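You operate a simulated robot arm through the tools that you are given. There is no shell and no other tool. Be economical: measure what you need, move in short steps, check, and stop when the job is done.

The job below is to be done with a simulated two-armed robot. You get a single attempt, and the scene is never put back.

JOB
Brush the clots off the coarse strainer, then rinse it.
Fine: brush back on its spot, rinse under the bench tap, strainer on the draining slats, tap off. Set down upright: strainer brush. What is to be rubbed or washed off counts as gone when no trace of it is left.

It is judged by the outcome, as a careful person would: the job done as asked, and still so three seconds after it is handed in. It fails if anything else is knocked over, pushed out of place, dropped, spilled or broken.

ROBOT AND FRAMES
Two 7-joint arms with two-finger parallel grippers on one trunk, on a base that drives. Base frame: it is fixed to the floor where the robot stands at the start and does not move with it; the origin is under the middle of the robot, x ahead of it, y to its left, z up; the surface under the hand at the start is at about z = 800. Units: mm, degrees, N and s.
The left shoulder is at the start at [110, 169, 1559], the right one opposite. With the tool pointing down near the work surface each hand reaches from about 100 to 660 mm from the robot's upright axis, wherever it stands, measured 20 degrees to its own side. Places, roughly: bench water tap [800, -700, 1200]; top of the draining slats [700, -400, 800]. Payload 1.57 kg a hand.
Tool frame (each hand has its own): the origin (TCP) lies between the finger pads and is the grasp point; the fingertips stand 30 mm ahead of it; z points along the fingers, y is the line along which they close. The gripper opens to 80 mm. The fingers are 17 mm wide and 12 mm thick; the gripper's body (40 by 82 mm) begins 80 mm behind the TCP.
Orientation is that of the tool frame in the base frame, as [roll, pitch, yaw] about the fixed x, y, z axes, in that order (R = Rz(yaw) Ry(pitch) Rx(roll)). With the fingers straight down and closing along the base's y, the tool's x points along the base's -x, its y along +y and its z along -z.

CONTROLS
- The arms move only by the tool servo_tool. It takes "left_rows", "right_rows" or both (then of equal length, played together; a hand with none holds still); each is a list of rows, each an object of numbers (a shift or turn left out is 0, a gripper value left out holds the last): "x", "y", "z": the shift along the tool's x, y, z in mm; "rx", "ry", "rz": the turn, a rotation vector about the tool's x, y, z in degrees; "hand": the opening, from 0 (shut) to 1 (fully open). In form: [{"x": .., "y": .., "z": .., "rx": .., "ry": .., "rz": .., "hand": ..}, ...]. A call has 1 to 8 rows; each row is the pose to reach, as a shift and turn from the pose commanded when the call began, along the tool's axes at that moment. Rows are played at 5 a second. More than 50 mm and 8.6 degrees between two rows, or a gripper value outside its range, and nothing of the call is played. A pose out of reach is approached as far as the arm can. The call stops where the force on the tool passes 70 N (or 10 N more than at its start, if that is more) or the arm is blocked; 0.2 s more then pass. The fingers move at their own pace (about 72 mm/s each) and stop on an object; they squeeze with about 22 N. The grip force told is the motor's: it shows also when the fingers shut on nothing. Time passes only in rows, and 0.2 s behind the last, so rows that repeat a pose let the fingers close. It gives the time, the measured TCP pose, the force on the tool (base axes), the opening and the grip force at its end, in the units of the frame above (readings bear some noise), with the torque about the TCP (base axes, N m) and any sound that the robot's microphone picked up.
- Cameras (640 x 400 px; columns grow to the right, rows downward): "scene" is now at [151.6, -30.6, 1742.4]; the picture's right is [-0.39, -0.92, 0.00], its down [-0.71, 0.30, -0.64] and it looks along [0.59, -0.25, -0.77] (base axes); focal length 268 px, centre (320, 200). "left" rides on the left gripper at [72, 7, -122] in its tool frame; the picture's right is [-0.09, 1.00, 0.00], its down [-0.84, -0.08, -0.54] and it looks along [-0.54, -0.05, 0.84] (tool axes); focal length 238 px, centre (320, 200). "right" rides on the right gripper at [72, -7, -122] in its tool frame; the picture's right is [0.09, 1.00, 0.00], its down [-0.84, 0.08, -0.54] and it looks along [-0.54, 0.05, 0.84] (tool axes); focal length 238 px, centre (320, 200). There is no depth. A picture from a camera that has moved, and an enlarged one, comes with that camera's place and axes in the base frame and with its lens.
- snapshot(camera): a new picture of that camera. It takes no simulated time.
- slide_trunk(by): slides the trunk up (or, below 0, down) by that many mm; the arms and the scene camera ride with it, the base frame stays. It gives what a move gives, with no picture.
- steer(legs): drives the robot by 1 to 6 legs, each [ahead, left, turn to the left] in mm, mm and degrees, along the robot's own axes; the way and the turn of a leg run together, so that a leg with both is an arc; at most 1500 mm and 180 degrees a leg. The arms and the cameras ride along, it lands a little off, and it stops where it bumps. It gives what a move gives.
- turn_head(pan, tilt): turns the head with the scene camera to pan (to the left, within 86 degrees either way) and tilt (down, from -29 to 69), counted from straight ahead of the robot. It gives what a move gives.
- zoom(camera, box): a new picture of the part [left, top, right, bottom] of that camera's present view, enlarged. It takes no simulated time.
- hand_in(): hands the job in; it is judged then, once.

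Work in short steps. Places have to be worked out from the pictures, the camera data and where the tool is seen: move nearer, look again, correct. Check each grasp and each placing, and mend what went wrong. You have 120 turns and 100 pictures in all, those below and enlarged ones among them. Open the grippers and draw the arms clear of the work before you hand the job in, unless the task says otherwise; then end with one line.

The tools are called after "Request:" by a JSON object that holds its "method" and its "body". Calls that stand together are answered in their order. servo_tool: Moves the arms, as the interface text tells. Its arguments: {"type":"object","properties":{"left_rows":{"type":"array","items":{"type":"object","properties":{"x":{"type":"number"},"y":{"type":"number"},"z":{"type":"number"},"rx":{"type":"number"},"ry":{"type":"number"},"rz":{"type":"number"},"hand":{"type":"number"}}}},"right_rows":{"type":"array","items":{"type":"object","properties":{"x":{"type":"number"},"y":{"type":"number"},"z":{"type":"number"},"rx":{"type":"number"},"ry":{"type":"number"},"rz":{"type":"number"},"hand":{"type":"number"}}}}},"required":[]} The other tools are called the same way: slide_trunk (by) slides the trunk up or down; steer (legs) drives the base; turn_head (pan, tilt) turns the head that bears the scene camera; snapshot (camera) takes a picture; zoom (camera, box) takes an enlarged picture of a part of a camera's view; hand_in () hands the job in.

At the start:

```text
time: 0.0
left_tcp_pos: [699.6, 130.3, 1301.6]
left_orientation: [-180.0, 0.1, -180.0]
left_ft_force: [0.0, -0.3, 0.3]
left_wrist_torque: [-0.03, -0.04, 0.0]
left_grip_width: 80.1
left_grip_force: 0.0
right_tcp_pos: [590.1, -397.2, 1301.6]
right_orientation: [180.0, 0.0, 179.9]
right_ft_force: [0.2, 0.4, 0.3]
right_wrist_torque: [0.0, 0.01, -0.01]
right_grip_width: 80.1
right_grip_force: 0.0
trunk travel left (down, up): [-873.0, 17.0]
robot x, y, heading: [0.1, -1.9, -0.1]
head pan, tilt: [-22.8, 50.0]
```

scene: 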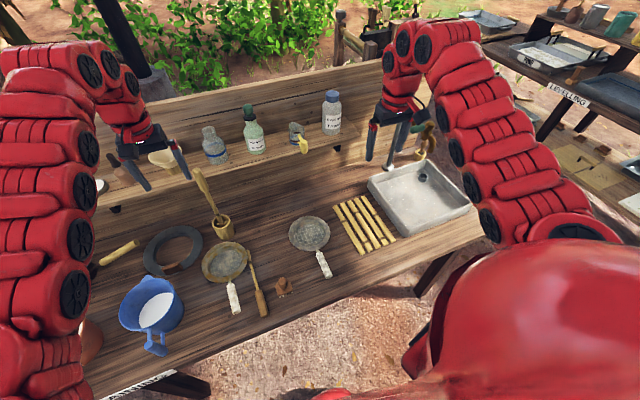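
right: 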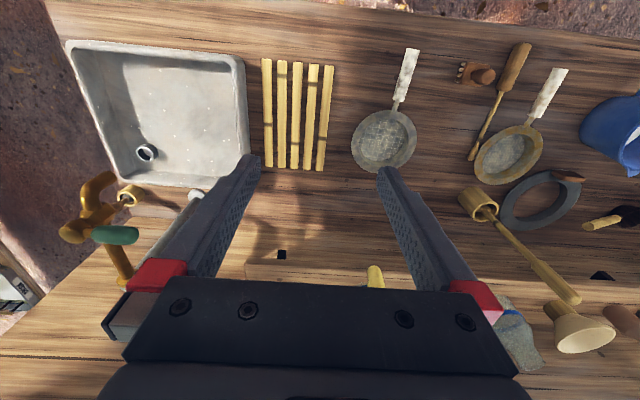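
left: 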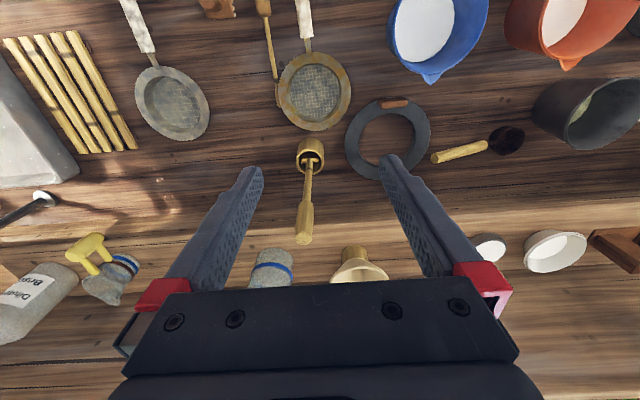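

I'll look closer at the strainers and the brush candidates.

Request:
{"method": "zoom", "body": {"camera": "right", "box": [330, 30, 640, 224]}}

Request:
{"method": "zoom", "body": {"camera": "left", "box": [100, 0, 440, 250]}}

Request:
{"method": "zoom", "body": {"camera": "scene", "box": [90, 150, 410, 350]}}

Request:
{"method": "zoom", "body": {"camera": "right", "box": [30, 130, 270, 290]}}

```text
2.06 times, centred on (485, 127) of right
camera zoom: at [517.9, -404.6, 1424.4], right [-0.09, 1.0, 0.0], down [0.84, 0.08, 0.54], along [0.54, 0.05, -0.84], focal length 491 px, centre (-20, 350)
```

zoom: 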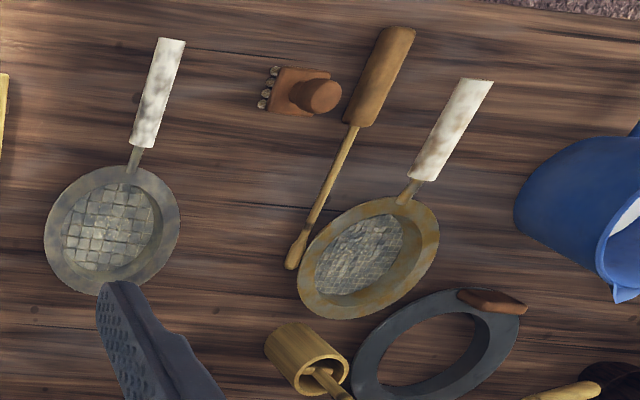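

```text
1.60 times, centred on (270, 125) of left
camera zoom: at [627.2, 137.2, 1422.8], right [0.09, 1.0, 0.0], down [0.84, -0.08, 0.54], along [0.54, -0.05, -0.84], focal length 381 px, centre (400, 320)
```

zoom: 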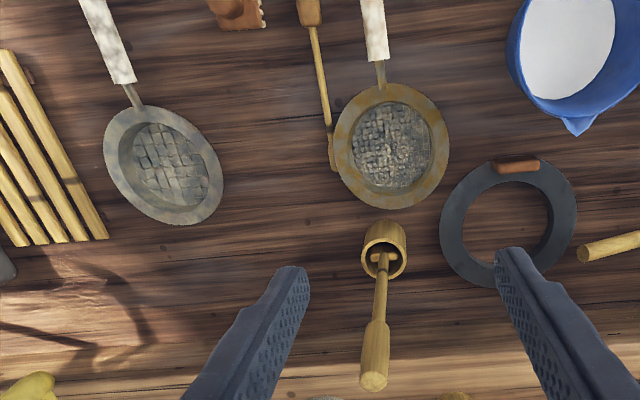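

```text
2.00 times, centred on (250, 250) of scene
camera zoom: at [151.6, -30.6, 1742.4], right [-0.39, -0.92, 0.0], down [-0.71, 0.3, -0.64], along [0.59, -0.25, -0.77], focal length 536 px, centre (460, 100)
```

zoom: 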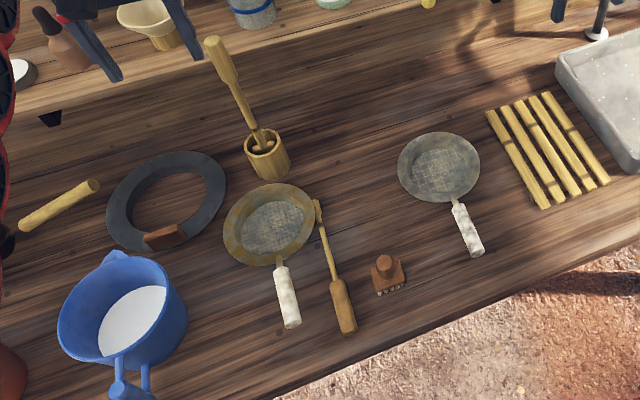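

```text
2.50 times, centred on (150, 210) of right
camera zoom: at [517.9, -404.6, 1424.4], right [-0.09, 1.0, 0.0], down [0.84, 0.08, 0.54], along [0.54, 0.05, -0.84], focal length 596 px, centre (745, 175)
```

zoom: 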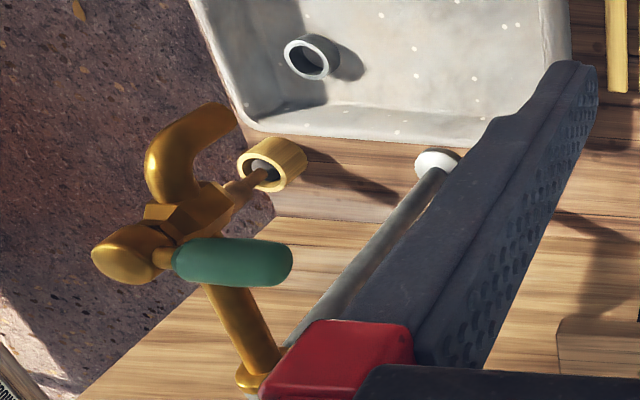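

Grey-rimmed strainer has the larger mesh (seems to be the coarse one). I move the right hand lower over the bench to inspect things closely.

Request:
{"method": "servo_tool", "body": {"right_rows": [{"x": 12, "y": 28, "z": 30}, {"x": 25, "y": 55, "z": 60}, {"x": 37, "y": 82, "z": 90}, {"x": 50, "y": 110, "z": 120}, {"x": 62, "y": 138, "z": 150}, {"x": 75, "y": 165, "z": 180}, {"x": 87, "y": 192, "z": 210}, {"x": 100, "y": 220, "z": 240}]}}

Request:
{"method": "snapshot", "body": {"camera": "right"}}

Request:
{"method": "turn_head", "body": {"pan": -38, "tilt": 40}}

Request:
{"method": "snapshot", "body": {"camera": "scene"}}

```text
time: 1.8
left_tcp_pos: [699.2, 129.9, 1301.5]
left_orientation: [-180.0, 0.0, 180.0]
left_ft_force: [-1.5, 0.3, 0.5]
left_wrist_torque: [0.0, -0.04, 0.0]
left_grip_width: 79.7
left_grip_force: 0.1
right_tcp_pos: [581.6, -377.2, 1279.6]
right_orientation: [179.9, -0.1, -180.0]
right_ft_force: [0.5, -1.0, -0.5]
right_wrist_torque: [0.0, 0.04, -0.01]
right_grip_width: 79.8
right_grip_force: 0.0
right hand out of reach, approached as far as the arm can: row 1, 2, 3, 4, 5, 6, 7, 8
trunk travel left (down, up): [-873.0, 17.0]
robot x, y, heading: [-2.4, -0.4, -0.0]
head pan, tilt: [-22.8, 50.0]
```

```text
92 pictures are left
camera right: at [510.3, -384.3, 1402.8], right [-0.09, 1.0, 0.0], down [0.84, 0.08, 0.54], along [0.54, 0.05, -0.84], focal length 238 px, centre (320, 200)
```

right: 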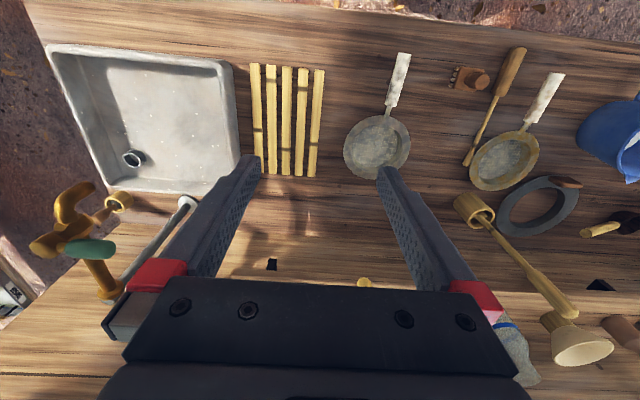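

```text
time: 2.6
left_tcp_pos: [698.8, 130.4, 1301.7]
left_orientation: [-180.0, 0.0, 179.9]
left_ft_force: [-0.2, 0.5, 0.1]
left_wrist_torque: [0.02, 0.02, -0.01]
left_grip_width: 80.2
left_grip_force: 0.1
right_tcp_pos: [582.2, -377.8, 1280.1]
right_orientation: [179.9, -0.1, -180.0]
right_ft_force: [0.0, 1.0, 0.2]
right_wrist_torque: [-0.04, 0.0, 0.04]
right_grip_width: 80.3
right_grip_force: 0.0
trunk travel left (down, up): [-873.0, 17.0]
robot x, y, heading: [0.3, 1.6, 0.3]
head pan, tilt: [-38.0, 40.0]
```

```text
91 pictures are left
camera scene: at [147.6, -53.0, 1756.6], right [-0.62, -0.79, 0.0], down [-0.51, 0.4, -0.77], along [0.6, -0.47, -0.64], focal length 268 px, centre (320, 200)
```

scene: 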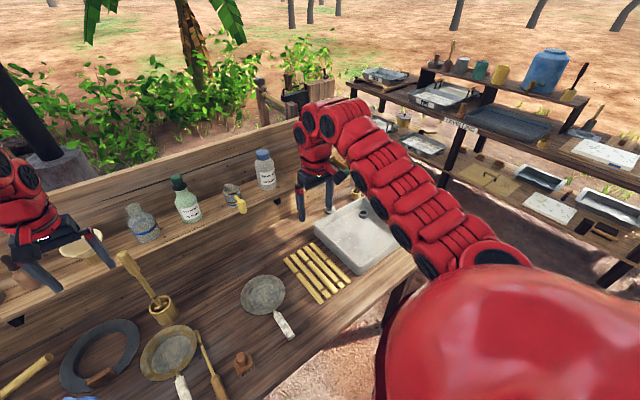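

Arm can't go lower from this trunk height. I'll draw the left hand back toward the robot, then lower the trunk.

Request:
{"method": "servo_tool", "body": {"left_rows": [{"x": 45}, {"x": 90}, {"x": 135}, {"x": 180}, {"x": 225}, {"x": 270}], "right_rows": [{"x": 30}, {"x": 60}, {"x": 90}, {"x": 120}, {"x": 150}, {"x": 180}]}}

Request:
{"method": "slide_trunk", "body": {"by": -250}}

Request:
{"method": "snapshot", "body": {"camera": "right"}}

Request:
{"method": "snapshot", "body": {"camera": "left"}}

```text
time: 4.0
left_tcp_pos: [621.6, 129.5, 1292.7]
left_orientation: [180.0, 0.0, -180.0]
left_ft_force: [0.1, -0.1, 0.0]
left_wrist_torque: [0.0, -0.01, 0.03]
left_grip_width: 80.0
left_grip_force: 0.0
left hand out of reach, approached as far as the arm can: row 2, 3, 4, 5, 6
right_tcp_pos: [548.4, -437.6, 1290.0]
right_orientation: [179.9, -0.2, 179.9]
right_ft_force: [0.1, -0.1, -0.8]
right_wrist_torque: [-0.01, -0.01, 0.01]
right_grip_width: 79.8
right_grip_force: 0.0
right hand out of reach, approached as far as the arm can: row 1, 2, 3, 4, 5, 6
trunk travel left (down, up): [-873.0, 17.0]
robot x, y, heading: [-0.6, 0.5, 0.0]
head pan, tilt: [-38.0, 40.0]
```

```text
time: 6.6
left_tcp_pos: [620.9, 130.0, 1044.0]
left_orientation: [179.9, 0.0, -179.9]
left_ft_force: [-0.7, 0.5, 0.8]
left_wrist_torque: [-0.01, 0.0, 0.01]
left_grip_width: 80.0
left_grip_force: 0.0
right_tcp_pos: [547.0, -435.8, 1040.5]
right_orientation: [179.9, -0.2, 180.0]
right_ft_force: [-0.6, 1.2, 0.4]
right_wrist_torque: [0.0, -0.03, -0.01]
right_grip_width: 79.8
right_grip_force: 0.1
trunk travel left (down, up): [-623.0, 267.0]
robot x, y, heading: [5.4, 0.6, -0.2]
head pan, tilt: [-38.0, 40.0]
```

```text
90 pictures are left
camera right: at [475.4, -443.7, 1162.9], right [-0.09, 1.0, 0.0], down [0.84, 0.08, 0.54], along [0.54, 0.05, -0.84], focal length 238 px, centre (320, 200)
```

right: 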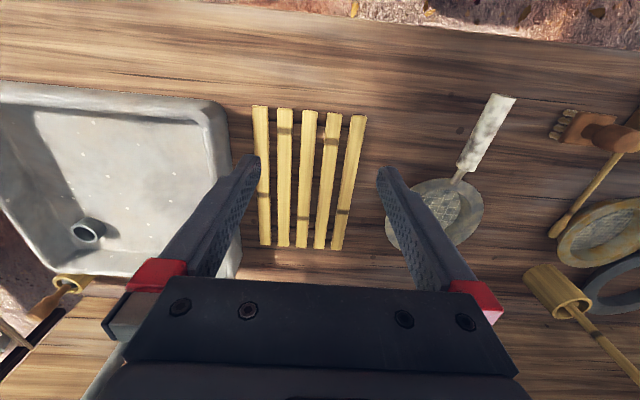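

```text
89 pictures are left
camera left: at [548.2, 136.8, 1164.3], right [0.09, 1.0, 0.0], down [0.84, -0.08, 0.54], along [0.54, -0.05, -0.84], focal length 238 px, centre (320, 200)
```

left: 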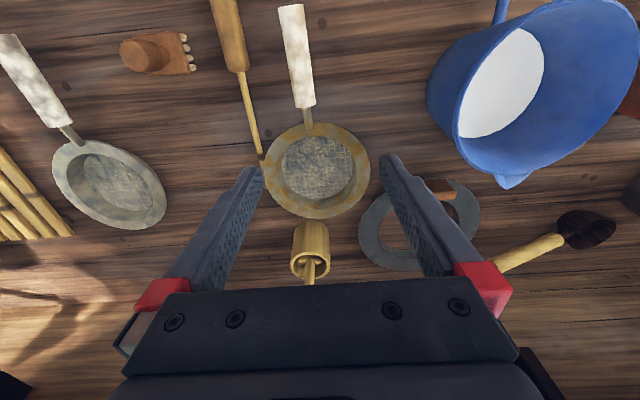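

I zoom on the brush candidate, the long-handled stick and the mesh.

Request:
{"method": "zoom", "body": {"camera": "left", "box": [100, 0, 340, 150]}}

Request:
{"method": "zoom", "body": {"camera": "left", "box": [30, 110, 190, 250]}}

Request:
{"method": "zoom", "body": {"camera": "left", "box": [230, 110, 390, 290]}}

```text
2.67 times, centred on (220, 75) of left
camera zoom: at [548.2, 136.8, 1164.3], right [0.09, 1.0, 0.0], down [0.84, -0.08, 0.54], along [0.54, -0.05, -0.84], focal length 636 px, centre (587, 533)
```

zoom: 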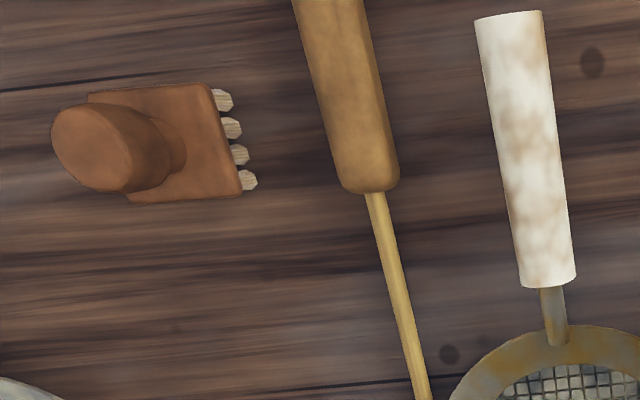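

```text
2.86 times, centred on (110, 180) of left
camera zoom: at [548.2, 136.8, 1164.3], right [0.09, 1.0, 0.0], down [0.84, -0.08, 0.54], along [0.54, -0.05, -0.84], focal length 681 px, centre (920, 257)
```

zoom: 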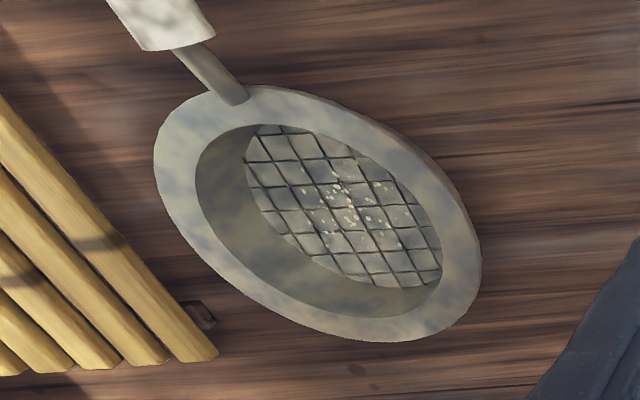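

```text
2.22 times, centred on (310, 200) of left
camera zoom: at [548.2, 136.8, 1164.3], right [0.09, 1.0, 0.0], down [0.84, -0.08, 0.54], along [0.54, -0.05, -0.84], focal length 530 px, centre (342, 200)
```

zoom: 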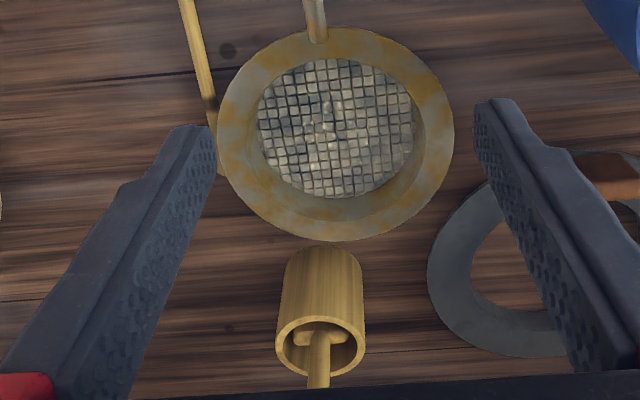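

The grey strainer (centre about [706,-221], rim z≈829) has the coarse mesh with clots; the knob-topped block at about [540,-61] is the brush. I drive a little ahead and right to get both in good reach, then lower the trunk.

Request:
{"method": "steer", "body": {"legs": [[120, -100, 0]]}}

Request:
{"method": "turn_head", "body": {"pan": -20, "tilt": 40}}

Request:
{"method": "snapshot", "body": {"camera": "scene"}}

```text
time: 8.0
left_tcp_pos: [741.2, 30.1, 1043.5]
left_orientation: [-180.0, -0.1, 179.9]
left_ft_force: [0.2, -0.4, 0.5]
left_wrist_torque: [-0.02, 0.01, 0.0]
left_grip_width: 80.2
left_grip_force: 0.1
right_tcp_pos: [668.0, -536.5, 1040.0]
right_orientation: [179.9, -0.1, -180.0]
right_ft_force: [-0.3, 0.4, 0.0]
right_wrist_torque: [0.01, 0.01, 0.01]
right_grip_width: 79.7
right_grip_force: 0.1
trunk travel left (down, up): [-623.0, 267.0]
robot x, y, heading: [118.7, -99.2, -0.0]
head pan, tilt: [-38.0, 40.0]
```

```text
time: 8.8
left_tcp_pos: [740.6, 30.7, 1043.7]
left_orientation: [180.0, 0.1, 180.0]
left_ft_force: [-0.2, 0.4, -1.3]
left_wrist_torque: [-0.03, 0.02, -0.02]
left_grip_width: 80.1
left_grip_force: 0.0
right_tcp_pos: [667.4, -535.9, 1039.6]
right_orientation: [179.9, -0.2, -180.0]
right_ft_force: [-0.9, 0.5, 0.4]
right_wrist_torque: [0.03, -0.02, -0.02]
right_grip_width: 80.0
right_grip_force: 0.1
trunk travel left (down, up): [-623.0, 267.0]
robot x, y, heading: [121.5, -99.7, 0.0]
head pan, tilt: [-20.0, 40.0]
```

```text
85 pictures are left
camera scene: at [280.0, -128.2, 1506.6], right [-0.34, -0.94, 0.0], down [-0.6, 0.22, -0.77], along [0.72, -0.26, -0.64], focal length 268 px, centre (320, 200)
```

scene: 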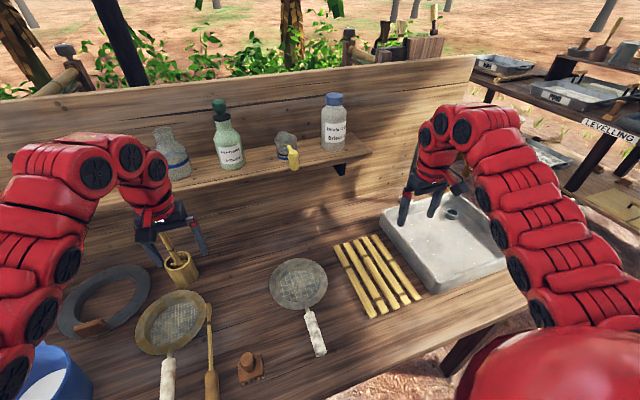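

Move the left hand over the brush, and the right hand down to look at the tap region later; first left only.

Request:
{"method": "servo_tool", "body": {"left_rows": [{"x": 40, "y": -10}, {"x": 80, "y": -25}, {"x": 110, "y": -40, "z": 10}, {"x": 140, "y": -60, "z": 25}, {"x": 170, "y": -80, "z": 40}, {"x": 185, "y": -92, "z": 55}, {"x": 200, "y": -92, "z": 75}, {"x": 200, "y": -92, "z": 100}]}}

Request:
{"method": "snapshot", "body": {"camera": "left"}}

```text
time: 10.6
left_tcp_pos: [719.9, -80.4, 1043.4]
left_orientation: [-179.9, -0.1, -179.9]
left_ft_force: [0.0, -0.6, -0.8]
left_wrist_torque: [0.01, -0.01, 0.06]
left_grip_width: 80.0
left_grip_force: 0.1
left hand out of reach, approached as far as the arm can: row 1, 2, 3, 4, 5, 6, 7, 8
right_tcp_pos: [667.4, -536.1, 1040.1]
right_orientation: [179.9, 0.0, -180.0]
right_ft_force: [0.7, 0.1, 0.5]
right_wrist_torque: [-0.03, 0.01, -0.01]
right_grip_width: 80.1
right_grip_force: 0.1
trunk travel left (down, up): [-623.0, 267.0]
robot x, y, heading: [120.0, -95.7, -0.1]
head pan, tilt: [-20.0, 40.0]
```

```text
84 pictures are left
camera left: at [646.9, -73.6, 1164.3], right [0.09, 1.0, 0.0], down [0.84, -0.08, 0.54], along [0.54, -0.05, -0.84], focal length 238 px, centre (320, 200)
```

left: 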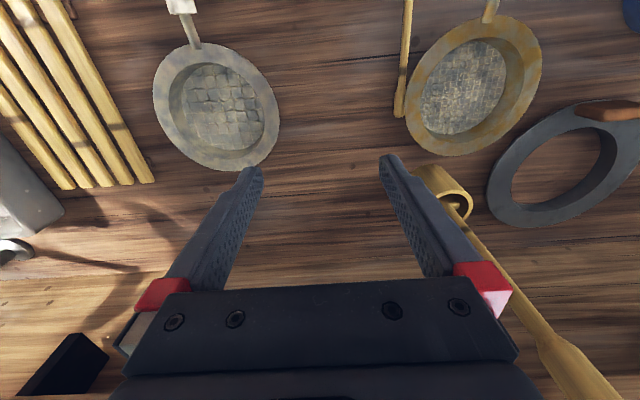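

The arm's elbow is near its folded limit: the shoulder must be higher relative to the work. I raise the trunk back and then go down with the hands.

Request:
{"method": "slide_trunk", "body": {"by": 240}}

Request:
{"method": "servo_tool", "body": {"left_rows": [{"z": 40}, {"z": 80}, {"z": 120}, {"z": 160}, {"z": 200}, {"z": 240}, {"z": 270}], "right_rows": [{"z": 40}, {"z": 80}, {"z": 120}, {"z": 160}, {"z": 200}, {"z": 230}, {"z": 230}]}}

```text
time: 13.1
left_tcp_pos: [718.2, -81.2, 1283.3]
left_orientation: [-179.9, 0.0, -179.9]
left_ft_force: [-0.1, 0.1, -0.3]
left_wrist_torque: [-0.02, 0.03, -0.01]
left_grip_width: 80.0
left_grip_force: 0.1
right_tcp_pos: [666.8, -536.0, 1280.6]
right_orientation: [179.8, -0.1, 180.0]
right_ft_force: [0.4, 0.7, 0.1]
right_wrist_torque: [-0.01, 0.01, -0.01]
right_grip_width: 80.0
right_grip_force: 0.0
trunk travel left (down, up): [-863.0, 27.0]
robot x, y, heading: [123.0, -98.4, 0.0]
head pan, tilt: [-20.0, 40.0]
```

```text
time: 14.9
left_tcp_pos: [763.3, -64.1, 1067.6]
left_orientation: [177.2, 7.1, 179.9]
left_ft_force: [-0.5, -0.7, -0.3]
left_wrist_torque: [0.02, 0.02, -0.01]
left_grip_width: 80.0
left_grip_force: 0.2
left hand out of reach, approached as far as the arm can: row 1, 2, 3, 4, 5
right_tcp_pos: [665.4, -537.4, 1047.9]
right_orientation: [179.7, 0.0, 180.0]
right_ft_force: [-0.3, -0.7, -0.6]
right_wrist_torque: [0.07, 0.02, 0.0]
right_grip_width: 79.9
right_grip_force: 0.0
right hand out of reach, approached as far as the arm can: row 1, 2, 3, 4
trunk travel left (down, up): [-863.0, 27.0]
robot x, y, heading: [122.7, -94.8, 0.0]
head pan, tilt: [-20.0, 40.0]
stopped in row 7 (left hand): the arm was blocked; the commanded pose is now the measured one
```

Left arm reports blocked; I look before moving on.

Request:
{"method": "snapshot", "body": {"camera": "scene"}}

Request:
{"method": "snapshot", "body": {"camera": "left"}}

Request:
{"method": "snapshot", "body": {"camera": "right"}}

```text
83 pictures are left
camera scene: at [277.6, -132.3, 1747.0], right [-0.34, -0.94, 0.0], down [-0.6, 0.22, -0.77], along [0.72, -0.26, -0.64], focal length 268 px, centre (320, 200)
```

scene: 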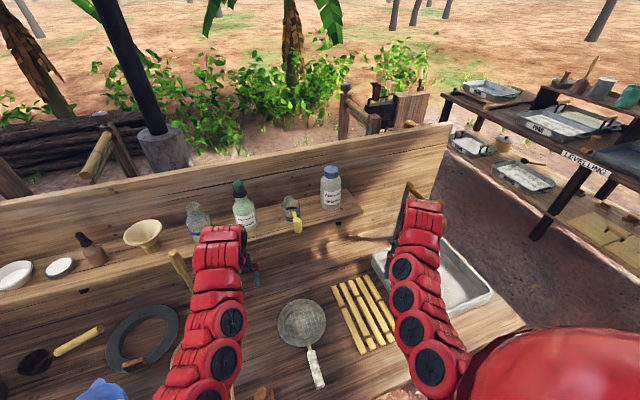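

```text
82 pictures are left
camera left: at [675.8, -62.1, 1179.3], right [0.09, 0.99, 0.06], down [0.76, -0.11, 0.64], along [0.64, -0.01, -0.77], focal length 238 px, centre (320, 200)
```

left: 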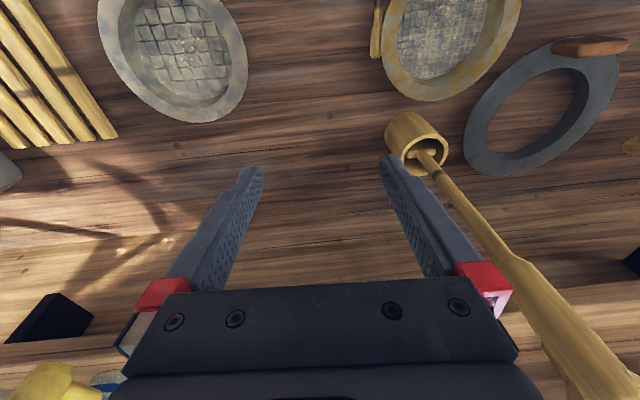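

```text
81 pictures are left
camera right: at [593.4, -545.1, 1171.7], right [-0.09, 1.0, 0.01], down [0.84, 0.07, 0.54], along [0.54, 0.05, -0.84], focal length 238 px, centre (320, 200)
```

right: 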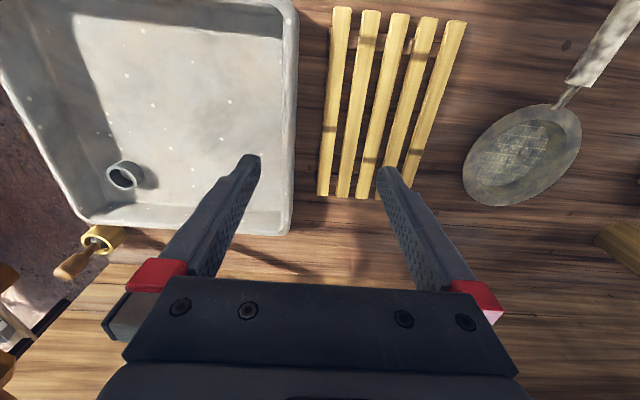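

The left hand is near the shelf edge with a tilt. I bring it toward the robot, levelling it.

Request:
{"method": "servo_tool", "body": {"left_rows": [{"x": 40, "z": -10}, {"x": 80, "z": -15, "rx": 1.4, "ry": 3.5}, {"x": 120, "z": -20, "rx": 2.8, "ry": 7.1}, {"x": 160, "z": -20, "rx": 2.8, "ry": 7.1}]}}

```text
time: 15.9
left_tcp_pos: [640.1, -58.2, 1049.7]
left_orientation: [180.0, 0.2, 180.0]
left_ft_force: [0.3, 0.0, -0.1]
left_wrist_torque: [0.03, -0.02, 0.0]
left_grip_width: 80.2
left_grip_force: 0.1
left hand out of reach, approached as far as the arm can: row 3, 4
right_tcp_pos: [668.1, -535.1, 1049.3]
right_orientation: [179.8, -0.1, -179.9]
right_ft_force: [-0.1, 0.2, 0.7]
right_wrist_torque: [0.0, 0.0, -0.01]
right_grip_width: 80.0
right_grip_force: 0.0
trunk travel left (down, up): [-863.0, 27.0]
robot x, y, heading: [117.0, -97.9, 0.2]
head pan, tilt: [-20.0, 40.0]
```

Now go down and inward over the brush.

Request:
{"method": "servo_tool", "body": {"left_rows": [{"z": 40}, {"x": 20, "z": 80}, {"x": 50, "z": 100}, {"x": 80, "z": 115}, {"x": 98, "z": 115}]}}

Request:
{"method": "snapshot", "body": {"camera": "left"}}

```text
time: 17.1
left_tcp_pos: [541.7, -58.5, 935.9]
left_orientation: [-179.9, -0.1, -180.0]
left_ft_force: [-1.1, -0.2, -0.1]
left_wrist_torque: [0.0, -0.01, 0.02]
left_grip_width: 80.3
left_grip_force: 0.0
right_tcp_pos: [667.3, -533.8, 1048.7]
right_orientation: [179.8, -0.1, -180.0]
right_ft_force: [0.1, 0.6, 0.2]
right_wrist_torque: [0.04, -0.03, -0.01]
right_grip_width: 79.7
right_grip_force: 0.0
trunk travel left (down, up): [-863.0, 27.0]
robot x, y, heading: [119.8, -99.7, -0.0]
head pan, tilt: [-20.0, 40.0]
```

```text
80 pictures are left
camera left: at [469.3, -51.8, 1056.5], right [0.09, 1.0, 0.0], down [0.84, -0.08, 0.54], along [0.54, -0.05, -0.84], focal length 238 px, centre (320, 200)
```

left: 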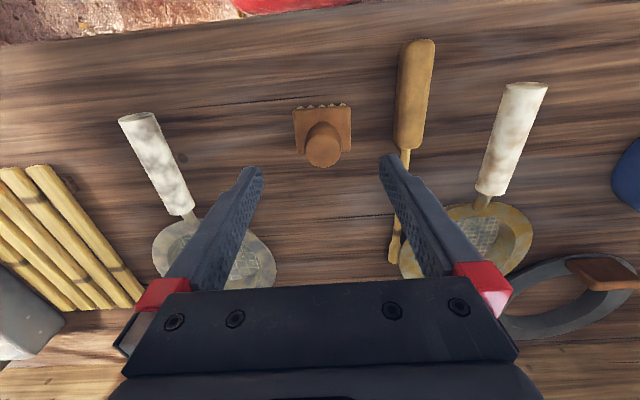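

Brush knob is at about [537,-56], nearly under the hand. Descend to z≈857 and look.

Request:
{"method": "servo_tool", "body": {"left_rows": [{"x": 4, "y": 2, "z": 30}, {"x": 4, "y": 2, "z": 60}, {"x": 4, "y": 2, "z": 78}]}}

Request:
{"method": "snapshot", "body": {"camera": "left"}}

Request:
{"method": "zoom", "body": {"camera": "scene", "box": [170, 330, 290, 400]}}

```text
time: 17.9
left_tcp_pos: [538.0, -56.6, 856.6]
left_orientation: [-179.9, -0.2, -179.8]
left_ft_force: [0.1, 0.3, 0.3]
left_wrist_torque: [0.0, -0.01, -0.01]
left_grip_width: 80.0
left_grip_force: 0.0
right_tcp_pos: [668.1, -534.2, 1048.1]
right_orientation: [179.7, -0.1, -179.9]
right_ft_force: [-0.1, 0.0, 0.6]
right_wrist_torque: [0.01, 0.0, -0.02]
right_grip_width: 80.2
right_grip_force: 0.0
trunk travel left (down, up): [-863.0, 27.0]
robot x, y, heading: [119.3, -98.9, -0.1]
head pan, tilt: [-20.0, 40.0]
```

```text
79 pictures are left
camera left: at [465.5, -49.5, 977.9], right [0.09, 1.0, 0.0], down [0.84, -0.08, 0.54], along [0.54, -0.05, -0.84], focal length 238 px, centre (320, 200)
```

left: 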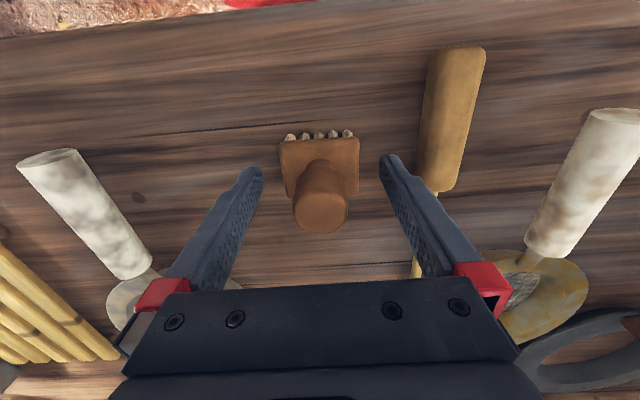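

```text
5.33 times, centred on (230, 365) of scene
camera zoom: at [281.0, -127.9, 1746.6], right [-0.34, -0.94, 0.0], down [-0.6, 0.22, -0.77], along [0.72, -0.26, -0.64], focal length 1429 px, centre (800, -680)
```

zoom: 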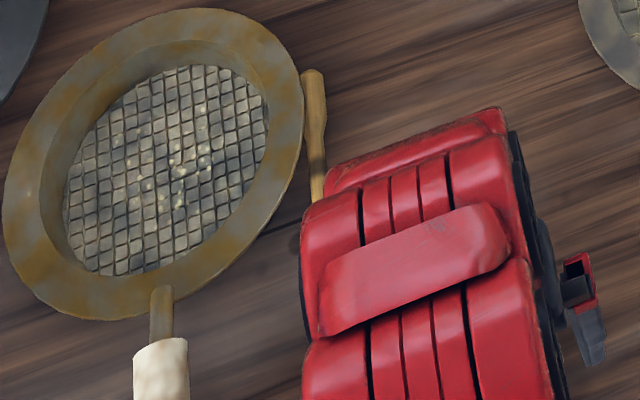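

Knob top at z≈871, hand centred. Close the left gripper.

Request:
{"method": "servo_tool", "body": {"left_rows": [{"z": 2, "hand": 0}, {"z": 2, "hand": 0}, {"z": 2, "hand": 0}, {"z": 2, "hand": 0}]}}

Request:
{"method": "snapshot", "body": {"camera": "left"}}

```text
time: 18.9
left_tcp_pos: [536.1, -54.3, 855.0]
left_orientation: [180.0, -0.1, -179.9]
left_ft_force: [0.8, 0.2, 7.5]
left_wrist_torque: [0.0, -0.04, -0.02]
left_grip_width: 54.5
left_grip_force: 21.3
right_tcp_pos: [667.0, -534.7, 1049.2]
right_orientation: [179.8, -0.1, -179.9]
right_ft_force: [-1.0, 0.2, 0.0]
right_wrist_torque: [-0.05, 0.03, -0.01]
right_grip_width: 80.1
right_grip_force: 0.0
trunk travel left (down, up): [-863.0, 27.0]
robot x, y, heading: [117.8, -96.6, -0.2]
head pan, tilt: [-20.0, 40.0]
```

```text
77 pictures are left
camera left: at [465.1, -49.5, 976.5], right [0.09, 1.0, 0.0], down [0.84, -0.08, 0.54], along [0.54, -0.05, -0.84], focal length 238 px, centre (320, 200)
```

left: 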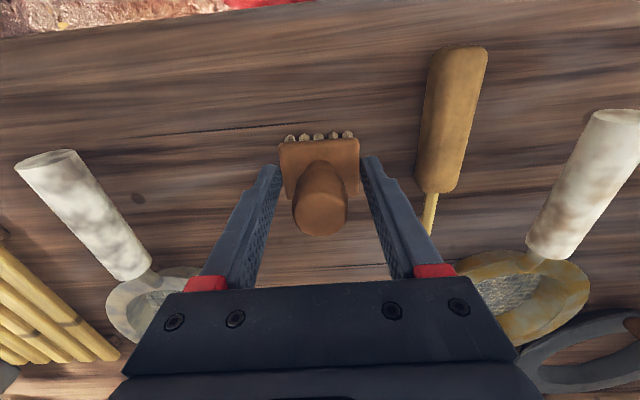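

Fingers closed on the block (54.5 mm) rather than the knob. Open, rise 12 mm, and grip the knob.

Request:
{"method": "servo_tool", "body": {"left_rows": [{"hand": 1}, {"hand": 1}, {"z": -13, "hand": 1}, {"z": -13, "hand": 0}, {"z": -13, "hand": 0}, {"z": -13, "hand": 0}, {"z": -13, "hand": 0}]}}

Request:
{"method": "snapshot", "body": {"camera": "left"}}

```text
time: 20.5
left_tcp_pos: [537.8, -56.6, 867.0]
left_orientation: [-179.9, -0.2, -180.0]
left_ft_force: [0.1, -0.5, -0.1]
left_wrist_torque: [-0.02, 0.01, 0.0]
left_grip_width: 30.5
left_grip_force: 21.4
right_tcp_pos: [667.6, -533.7, 1049.4]
right_orientation: [179.8, -0.1, -179.9]
right_ft_force: [0.0, 0.2, 1.0]
right_wrist_torque: [0.0, 0.01, 0.0]
right_grip_width: 79.8
right_grip_force: 0.0
trunk travel left (down, up): [-863.0, 27.0]
robot x, y, heading: [118.1, -95.1, -0.0]
head pan, tilt: [-20.0, 40.0]
```

```text
76 pictures are left
camera left: at [465.2, -49.5, 989.6], right [0.09, 1.0, 0.0], down [0.84, -0.08, 0.54], along [0.54, -0.05, -0.84], focal length 238 px, centre (320, 200)
```

left: 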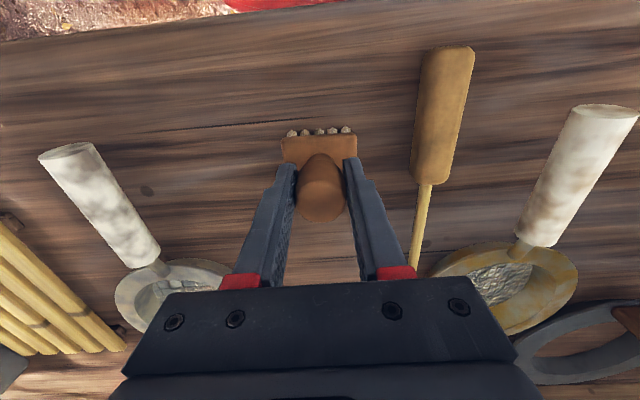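

Brush knob held (30.5 mm); rest pose to return to: TCP [537.8,-56.6,867]. I lift it, and then bring the right hand above the strainer handle (about y=-212, x 504–605, z≈845).

Request:
{"method": "servo_tool", "body": {"left_rows": [{"z": -30, "hand": 0}, {"z": -60, "hand": 0}, {"z": -80, "hand": 0}]}}

Request:
{"method": "servo_tool", "body": {"right_rows": [{"x": 0, "y": 20, "z": 38}, {"x": 5, "y": 60, "z": 62}, {"x": 20, "y": 100, "z": 80}, {"x": 40, "y": 142, "z": 90}, {"x": 60, "y": 184, "z": 95}, {"x": 80, "y": 226, "z": 100}, {"x": 100, "y": 268, "z": 105}, {"x": 120, "y": 310, "z": 110}]}}

Request:
{"method": "snapshot", "body": {"camera": "right"}}

Request:
{"method": "snapshot", "body": {"camera": "left"}}

```text
time: 21.3
left_tcp_pos: [538.8, -55.8, 949.7]
left_orientation: [-179.9, -0.3, 179.9]
left_ft_force: [0.1, -0.2, -1.9]
left_wrist_torque: [-0.01, 0.01, -0.02]
left_grip_width: 30.6
left_grip_force: 21.8
right_tcp_pos: [668.2, -535.0, 1048.9]
right_orientation: [179.8, 0.0, 179.9]
right_ft_force: [-0.8, -0.3, 0.5]
right_wrist_torque: [-0.03, 0.06, -0.01]
right_grip_width: 80.4
right_grip_force: 0.1
trunk travel left (down, up): [-863.0, 27.0]
robot x, y, heading: [120.5, -94.5, -0.0]
head pan, tilt: [-20.0, 40.0]
```

```text
time: 23.1
left_tcp_pos: [534.2, -54.6, 945.7]
left_orientation: [179.8, -0.5, -179.9]
left_ft_force: [-1.0, -0.4, -1.1]
left_wrist_torque: [0.0, -0.03, 0.0]
left_grip_width: 30.6
left_grip_force: 22.2
right_tcp_pos: [551.1, -352.4, 948.5]
right_orientation: [-177.3, 1.3, 162.1]
right_ft_force: [-0.6, 0.9, -1.0]
right_wrist_torque: [0.02, -0.01, 0.0]
right_grip_width: 80.0
right_grip_force: 0.1
trunk travel left (down, up): [-863.0, 27.0]
robot x, y, heading: [122.4, -98.1, -0.2]
head pan, tilt: [-20.0, 40.0]
stopped in row 8 (right hand): the arm was blocked; the commanded pose is now the measured one
```

```text
75 pictures are left
camera right: at [478.1, -330.2, 1069.0], right [0.22, 0.97, -0.05], down [0.82, -0.16, 0.56], along [0.53, -0.16, -0.83], focal length 238 px, centre (320, 200)
```

right: 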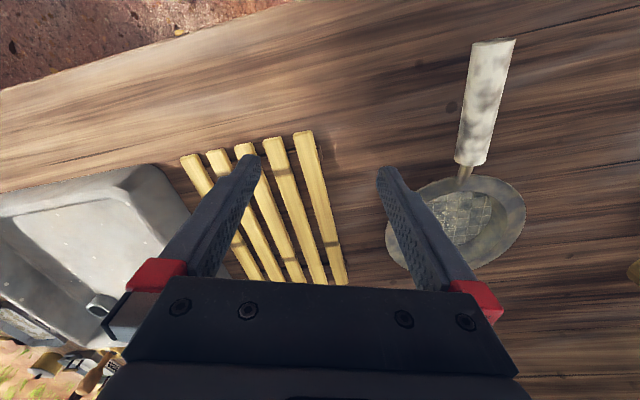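

```text
74 pictures are left
camera left: at [463.1, -48.0, 1067.8], right [0.09, 1.0, 0.0], down [0.84, -0.08, 0.53], along [0.53, -0.05, -0.85], focal length 238 px, centre (320, 200)
```

left: 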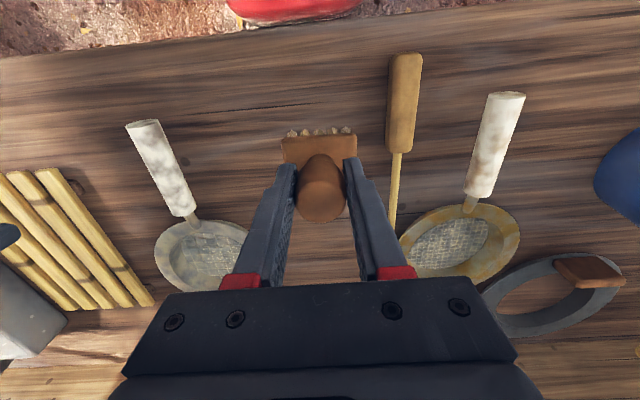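

The right arm seems to have met the left arm. Take a look from the head.

Request:
{"method": "turn_head", "body": {"pan": 0, "tilt": 60}}

Request:
{"method": "snapshot", "body": {"camera": "scene"}}

```text
time: 23.9
left_tcp_pos: [533.8, -53.5, 945.4]
left_orientation: [179.8, -0.5, -179.9]
left_ft_force: [0.0, -0.3, -1.2]
left_wrist_torque: [-0.02, 0.01, 0.02]
left_grip_width: 30.8
left_grip_force: 22.1
right_tcp_pos: [549.6, -350.2, 947.5]
right_orientation: [-177.4, 1.3, 162.2]
right_ft_force: [-0.4, 0.3, -0.1]
right_wrist_torque: [-0.01, -0.01, 0.01]
right_grip_width: 80.1
right_grip_force: 0.0
trunk travel left (down, up): [-863.0, 27.0]
robot x, y, heading: [120.1, -96.4, 0.1]
head pan, tilt: [0.0, 60.0]
```

```text
73 pictures are left
camera scene: at [267.4, -98.6, 1719.9], right [0.0, -1.0, 0.0], down [-0.87, 0.0, -0.5], along [0.5, 0.0, -0.87], focal length 268 px, centre (320, 200)
```

scene: 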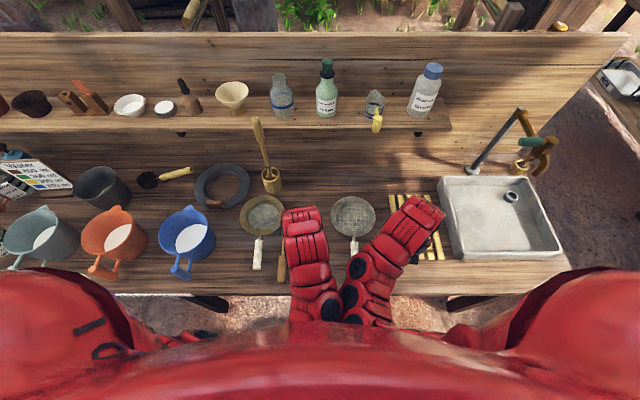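

Elbows touch in the middle. I'll move the left hand left, grip the strainer with the right hand, and turn the strainer so its handle points right, which separates the arms.

Request:
{"method": "servo_tool", "body": {"left_rows": [{"y": 30, "z": -10}, {"y": 70, "z": -20}, {"y": 110, "z": -30}, {"y": 150, "z": -30}]}}

Request:
{"method": "servo_tool", "body": {"right_rows": [{"rx": -0.9, "ry": 0.4, "rz": -6}, {"rx": -1.8, "ry": 0.9, "rz": -12}, {"rx": -2.7, "ry": 1.3, "rz": -17.9}]}}

```text
time: 24.9
left_tcp_pos: [534.4, 96.7, 976.2]
left_orientation: [-179.9, -0.7, 179.9]
left_ft_force: [-0.8, -0.5, 0.0]
left_wrist_torque: [-0.02, -0.02, -0.01]
left_grip_width: 30.9
left_grip_force: 22.1
right_tcp_pos: [550.0, -347.2, 947.4]
right_orientation: [-177.5, 1.2, 162.4]
right_ft_force: [0.1, 0.4, 0.1]
right_wrist_torque: [0.0, -0.04, 0.02]
right_grip_width: 79.9
right_grip_force: 0.2
trunk travel left (down, up): [-863.0, 27.0]
robot x, y, heading: [123.0, -95.7, -0.1]
head pan, tilt: [0.0, 60.0]
```

```text
time: 25.7
left_tcp_pos: [534.1, 95.5, 976.7]
left_orientation: [179.9, -0.6, 179.9]
left_ft_force: [0.5, -0.5, -0.7]
left_wrist_torque: [0.04, -0.02, 0.01]
left_grip_width: 30.8
left_grip_force: 22.4
right_tcp_pos: [549.2, -348.8, 946.8]
right_orientation: [179.8, -0.5, -179.7]
right_ft_force: [0.0, -0.5, -0.3]
right_wrist_torque: [0.01, 0.01, 0.01]
right_grip_width: 80.1
right_grip_force: 0.1
trunk travel left (down, up): [-863.0, 27.0]
robot x, y, heading: [118.5, -100.3, 0.1]
head pan, tilt: [0.0, 60.0]
```

Now right hand over the handle at [570,-215], z≈905.

Request:
{"method": "servo_tool", "body": {"right_rows": [{"x": -7, "y": 45, "z": 10}, {"x": -14, "y": 90, "z": 20}, {"x": -21, "y": 134, "z": 40}]}}

Request:
{"method": "snapshot", "body": {"camera": "right"}}

```text
time: 26.5
left_tcp_pos: [533.6, 95.8, 976.3]
left_orientation: [180.0, -0.5, 180.0]
left_ft_force: [-0.6, 0.6, -1.1]
left_wrist_torque: [-0.01, -0.01, 0.0]
left_grip_width: 30.7
left_grip_force: 21.9
right_tcp_pos: [570.1, -213.5, 907.4]
right_orientation: [179.8, -0.6, -179.9]
right_ft_force: [0.3, -0.1, -0.5]
right_wrist_torque: [-0.03, 0.0, -0.01]
right_grip_width: 80.0
right_grip_force: 0.1
trunk travel left (down, up): [-863.0, 27.0]
robot x, y, heading: [119.3, -95.4, 0.2]
head pan, tilt: [0.0, 60.0]
```

```text
72 pictures are left
camera right: at [499.5, -220.8, 1030.7], right [-0.09, 1.0, 0.0], down [0.84, 0.08, 0.53], along [0.53, 0.05, -0.85], focal length 238 px, centre (320, 200)
```

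right: 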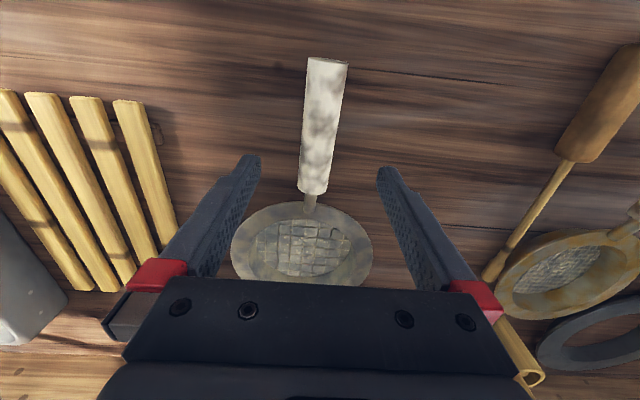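

Handle centred between the fingers. Descend to z≈838 and close.

Request:
{"method": "servo_tool", "body": {"right_rows": [{"y": -2, "z": 35}, {"y": -2, "z": 60}, {"y": -2, "z": 69}, {"y": -2, "z": 69, "hand": 0}, {"y": -2, "z": 69, "hand": 0}, {"y": -2, "z": 69, "hand": 0}, {"y": -2, "z": 69, "hand": 0}]}}

Request:
{"method": "snapshot", "body": {"camera": "right"}}

Request:
{"method": "snapshot", "body": {"camera": "left"}}

```text
time: 28.1
left_tcp_pos: [533.8, 95.0, 976.6]
left_orientation: [179.9, -0.6, 179.9]
left_ft_force: [-0.6, 0.1, -1.3]
left_wrist_torque: [0.04, 0.0, 0.01]
left_grip_width: 31.0
left_grip_force: 21.7
right_tcp_pos: [569.1, -216.5, 837.9]
right_orientation: [179.9, -0.5, -179.8]
right_ft_force: [-0.7, 0.0, 0.1]
right_wrist_torque: [-0.05, -0.02, -0.09]
right_grip_width: 26.9
right_grip_force: 21.8
trunk travel left (down, up): [-863.0, 27.0]
robot x, y, heading: [120.7, -98.8, -0.2]
head pan, tilt: [0.0, 60.0]
```

```text
71 pictures are left
camera right: at [498.1, -224.2, 961.8], right [-0.1, 1.0, 0.0], down [0.84, 0.08, 0.53], along [0.53, 0.05, -0.85], focal length 238 px, centre (320, 200)
```

right: 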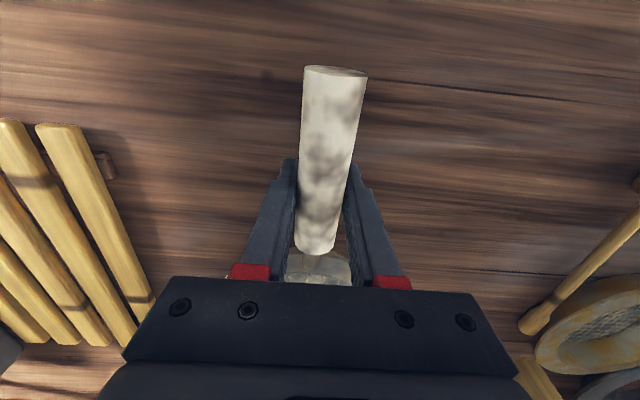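

```text
70 pictures are left
camera left: at [462.8, 102.1, 1098.4], right [0.09, 1.0, 0.0], down [0.84, -0.08, 0.53], along [0.53, -0.05, -0.85], focal length 238 px, centre (320, 200)
```

left: 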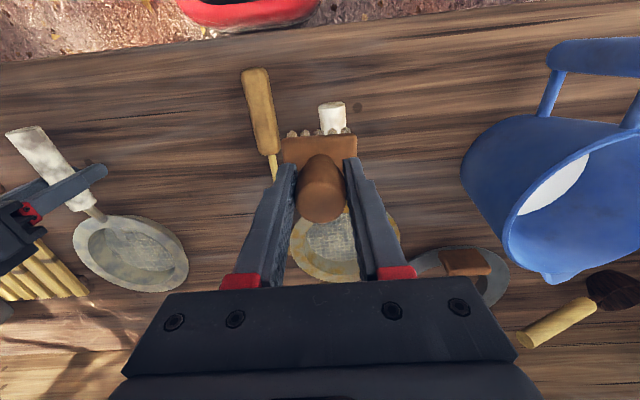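

Handle gripped. Lift 30 mm and begin turning the strainer while moving right.

Request:
{"method": "servo_tool", "body": {"right_rows": [{"z": -15}, {"z": -30}, {"x": -8, "y": -15, "z": -35, "rz": -7.5}, {"x": -16, "y": -30, "z": -35, "rz": -15}, {"x": -24, "y": -45, "z": -35, "rz": -22.5}, {"x": -32, "y": -60, "z": -35, "rz": -30}, {"x": -40, "y": -75, "z": -35, "rz": -37.5}, {"x": -51, "y": -90, "z": -35, "rz": -45}]}}

Request:
{"method": "snapshot", "body": {"camera": "right"}}

Request:
{"method": "snapshot", "body": {"camera": "scene"}}

```text
time: 29.9
left_tcp_pos: [534.3, 95.0, 976.9]
left_orientation: [179.9, -0.6, -180.0]
left_ft_force: [-0.3, -0.1, -1.1]
left_wrist_torque: [0.03, -0.01, 0.05]
left_grip_width: 30.7
left_grip_force: 21.7
right_tcp_pos: [620.7, -306.9, 872.4]
right_orientation: [179.6, -0.1, -134.8]
right_ft_force: [0.1, 0.6, -2.0]
right_wrist_torque: [-0.18, 0.14, 0.01]
right_grip_width: 26.4
right_grip_force: 21.7
trunk travel left (down, up): [-863.0, 27.0]
robot x, y, heading: [119.5, -99.3, -0.2]
head pan, tilt: [0.0, 60.0]
```

```text
69 pictures are left
camera right: at [575.4, -363.3, 995.5], right [-0.77, 0.64, 0.01], down [0.54, 0.65, 0.54], along [0.34, 0.42, -0.84], focal length 238 px, centre (320, 200)
```

right: 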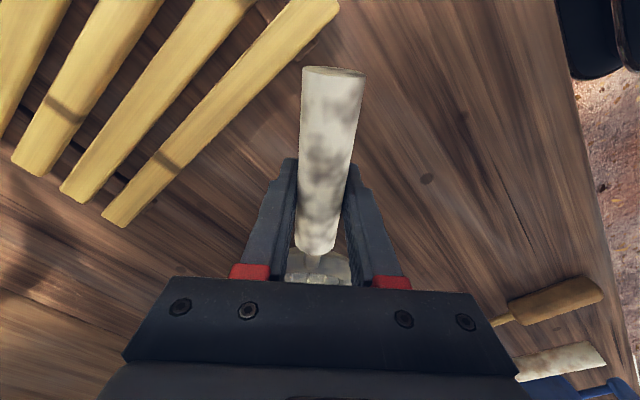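

```text
68 pictures are left
camera scene: at [268.3, -99.3, 1719.8], right [0.0, -1.0, 0.0], down [-0.87, 0.0, -0.5], along [0.5, 0.0, -0.87], focal length 268 px, centre (320, 200)
```

scene: 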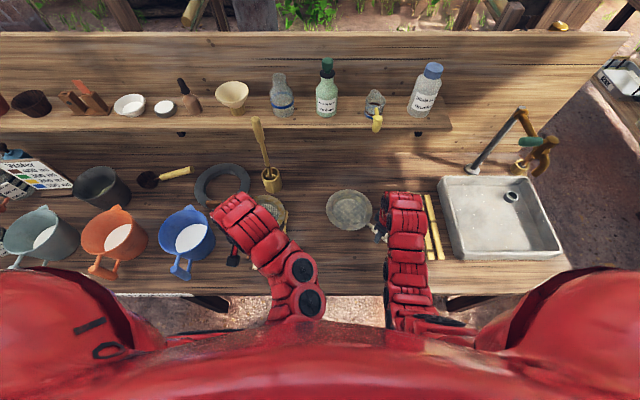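

Grip holds well. Turn a further 40° and then lower to the bench.

Request:
{"method": "servo_tool", "body": {"right_rows": [{"rz": -8}, {"rz": -16}, {"rz": -24}, {"rz": -32}, {"rz": -40}, {"z": 15, "rz": -40}, {"z": 28, "rz": -40}, {"z": 33, "rz": -40}]}}

Request:
{"method": "snapshot", "body": {"camera": "scene"}}

Request:
{"method": "snapshot", "body": {"camera": "left"}}

```text
time: 31.7
left_tcp_pos: [534.2, 95.3, 976.4]
left_orientation: [179.9, -0.7, -180.0]
left_ft_force: [-0.2, -0.4, -0.7]
left_wrist_torque: [0.01, 0.04, 0.03]
left_grip_width: 30.6
left_grip_force: 22.2
right_tcp_pos: [621.1, -306.8, 840.1]
right_orientation: [179.5, 0.0, -94.8]
right_ft_force: [0.1, 0.4, -2.3]
right_wrist_torque: [-0.22, 0.01, 0.02]
right_grip_width: 26.1
right_grip_force: 22.0
trunk travel left (down, up): [-863.0, 27.0]
robot x, y, heading: [118.8, -101.1, 0.3]
head pan, tilt: [0.0, 60.0]
```

```text
67 pictures are left
camera scene: at [267.7, -98.7, 1719.8], right [0.0, -1.0, 0.0], down [-0.87, 0.0, -0.5], along [0.5, 0.0, -0.87], focal length 268 px, centre (320, 200)
```

scene: 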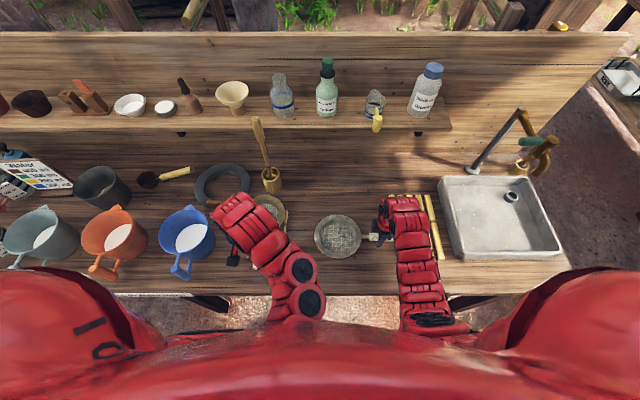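

```text
66 pictures are left
camera left: at [462.9, 102.1, 1098.4], right [0.09, 1.0, 0.0], down [0.84, -0.08, 0.53], along [0.53, -0.05, -0.85], focal length 238 px, centre (320, 200)
```

left: 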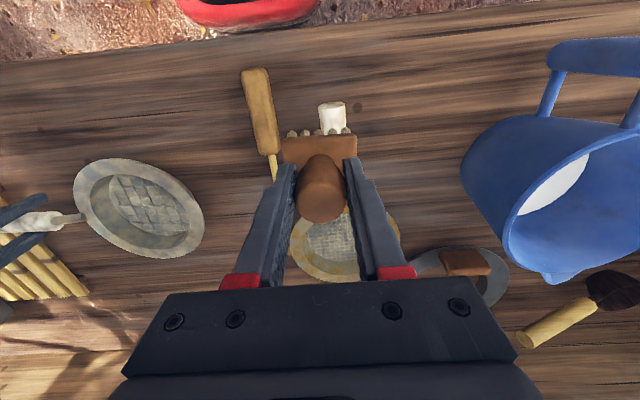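

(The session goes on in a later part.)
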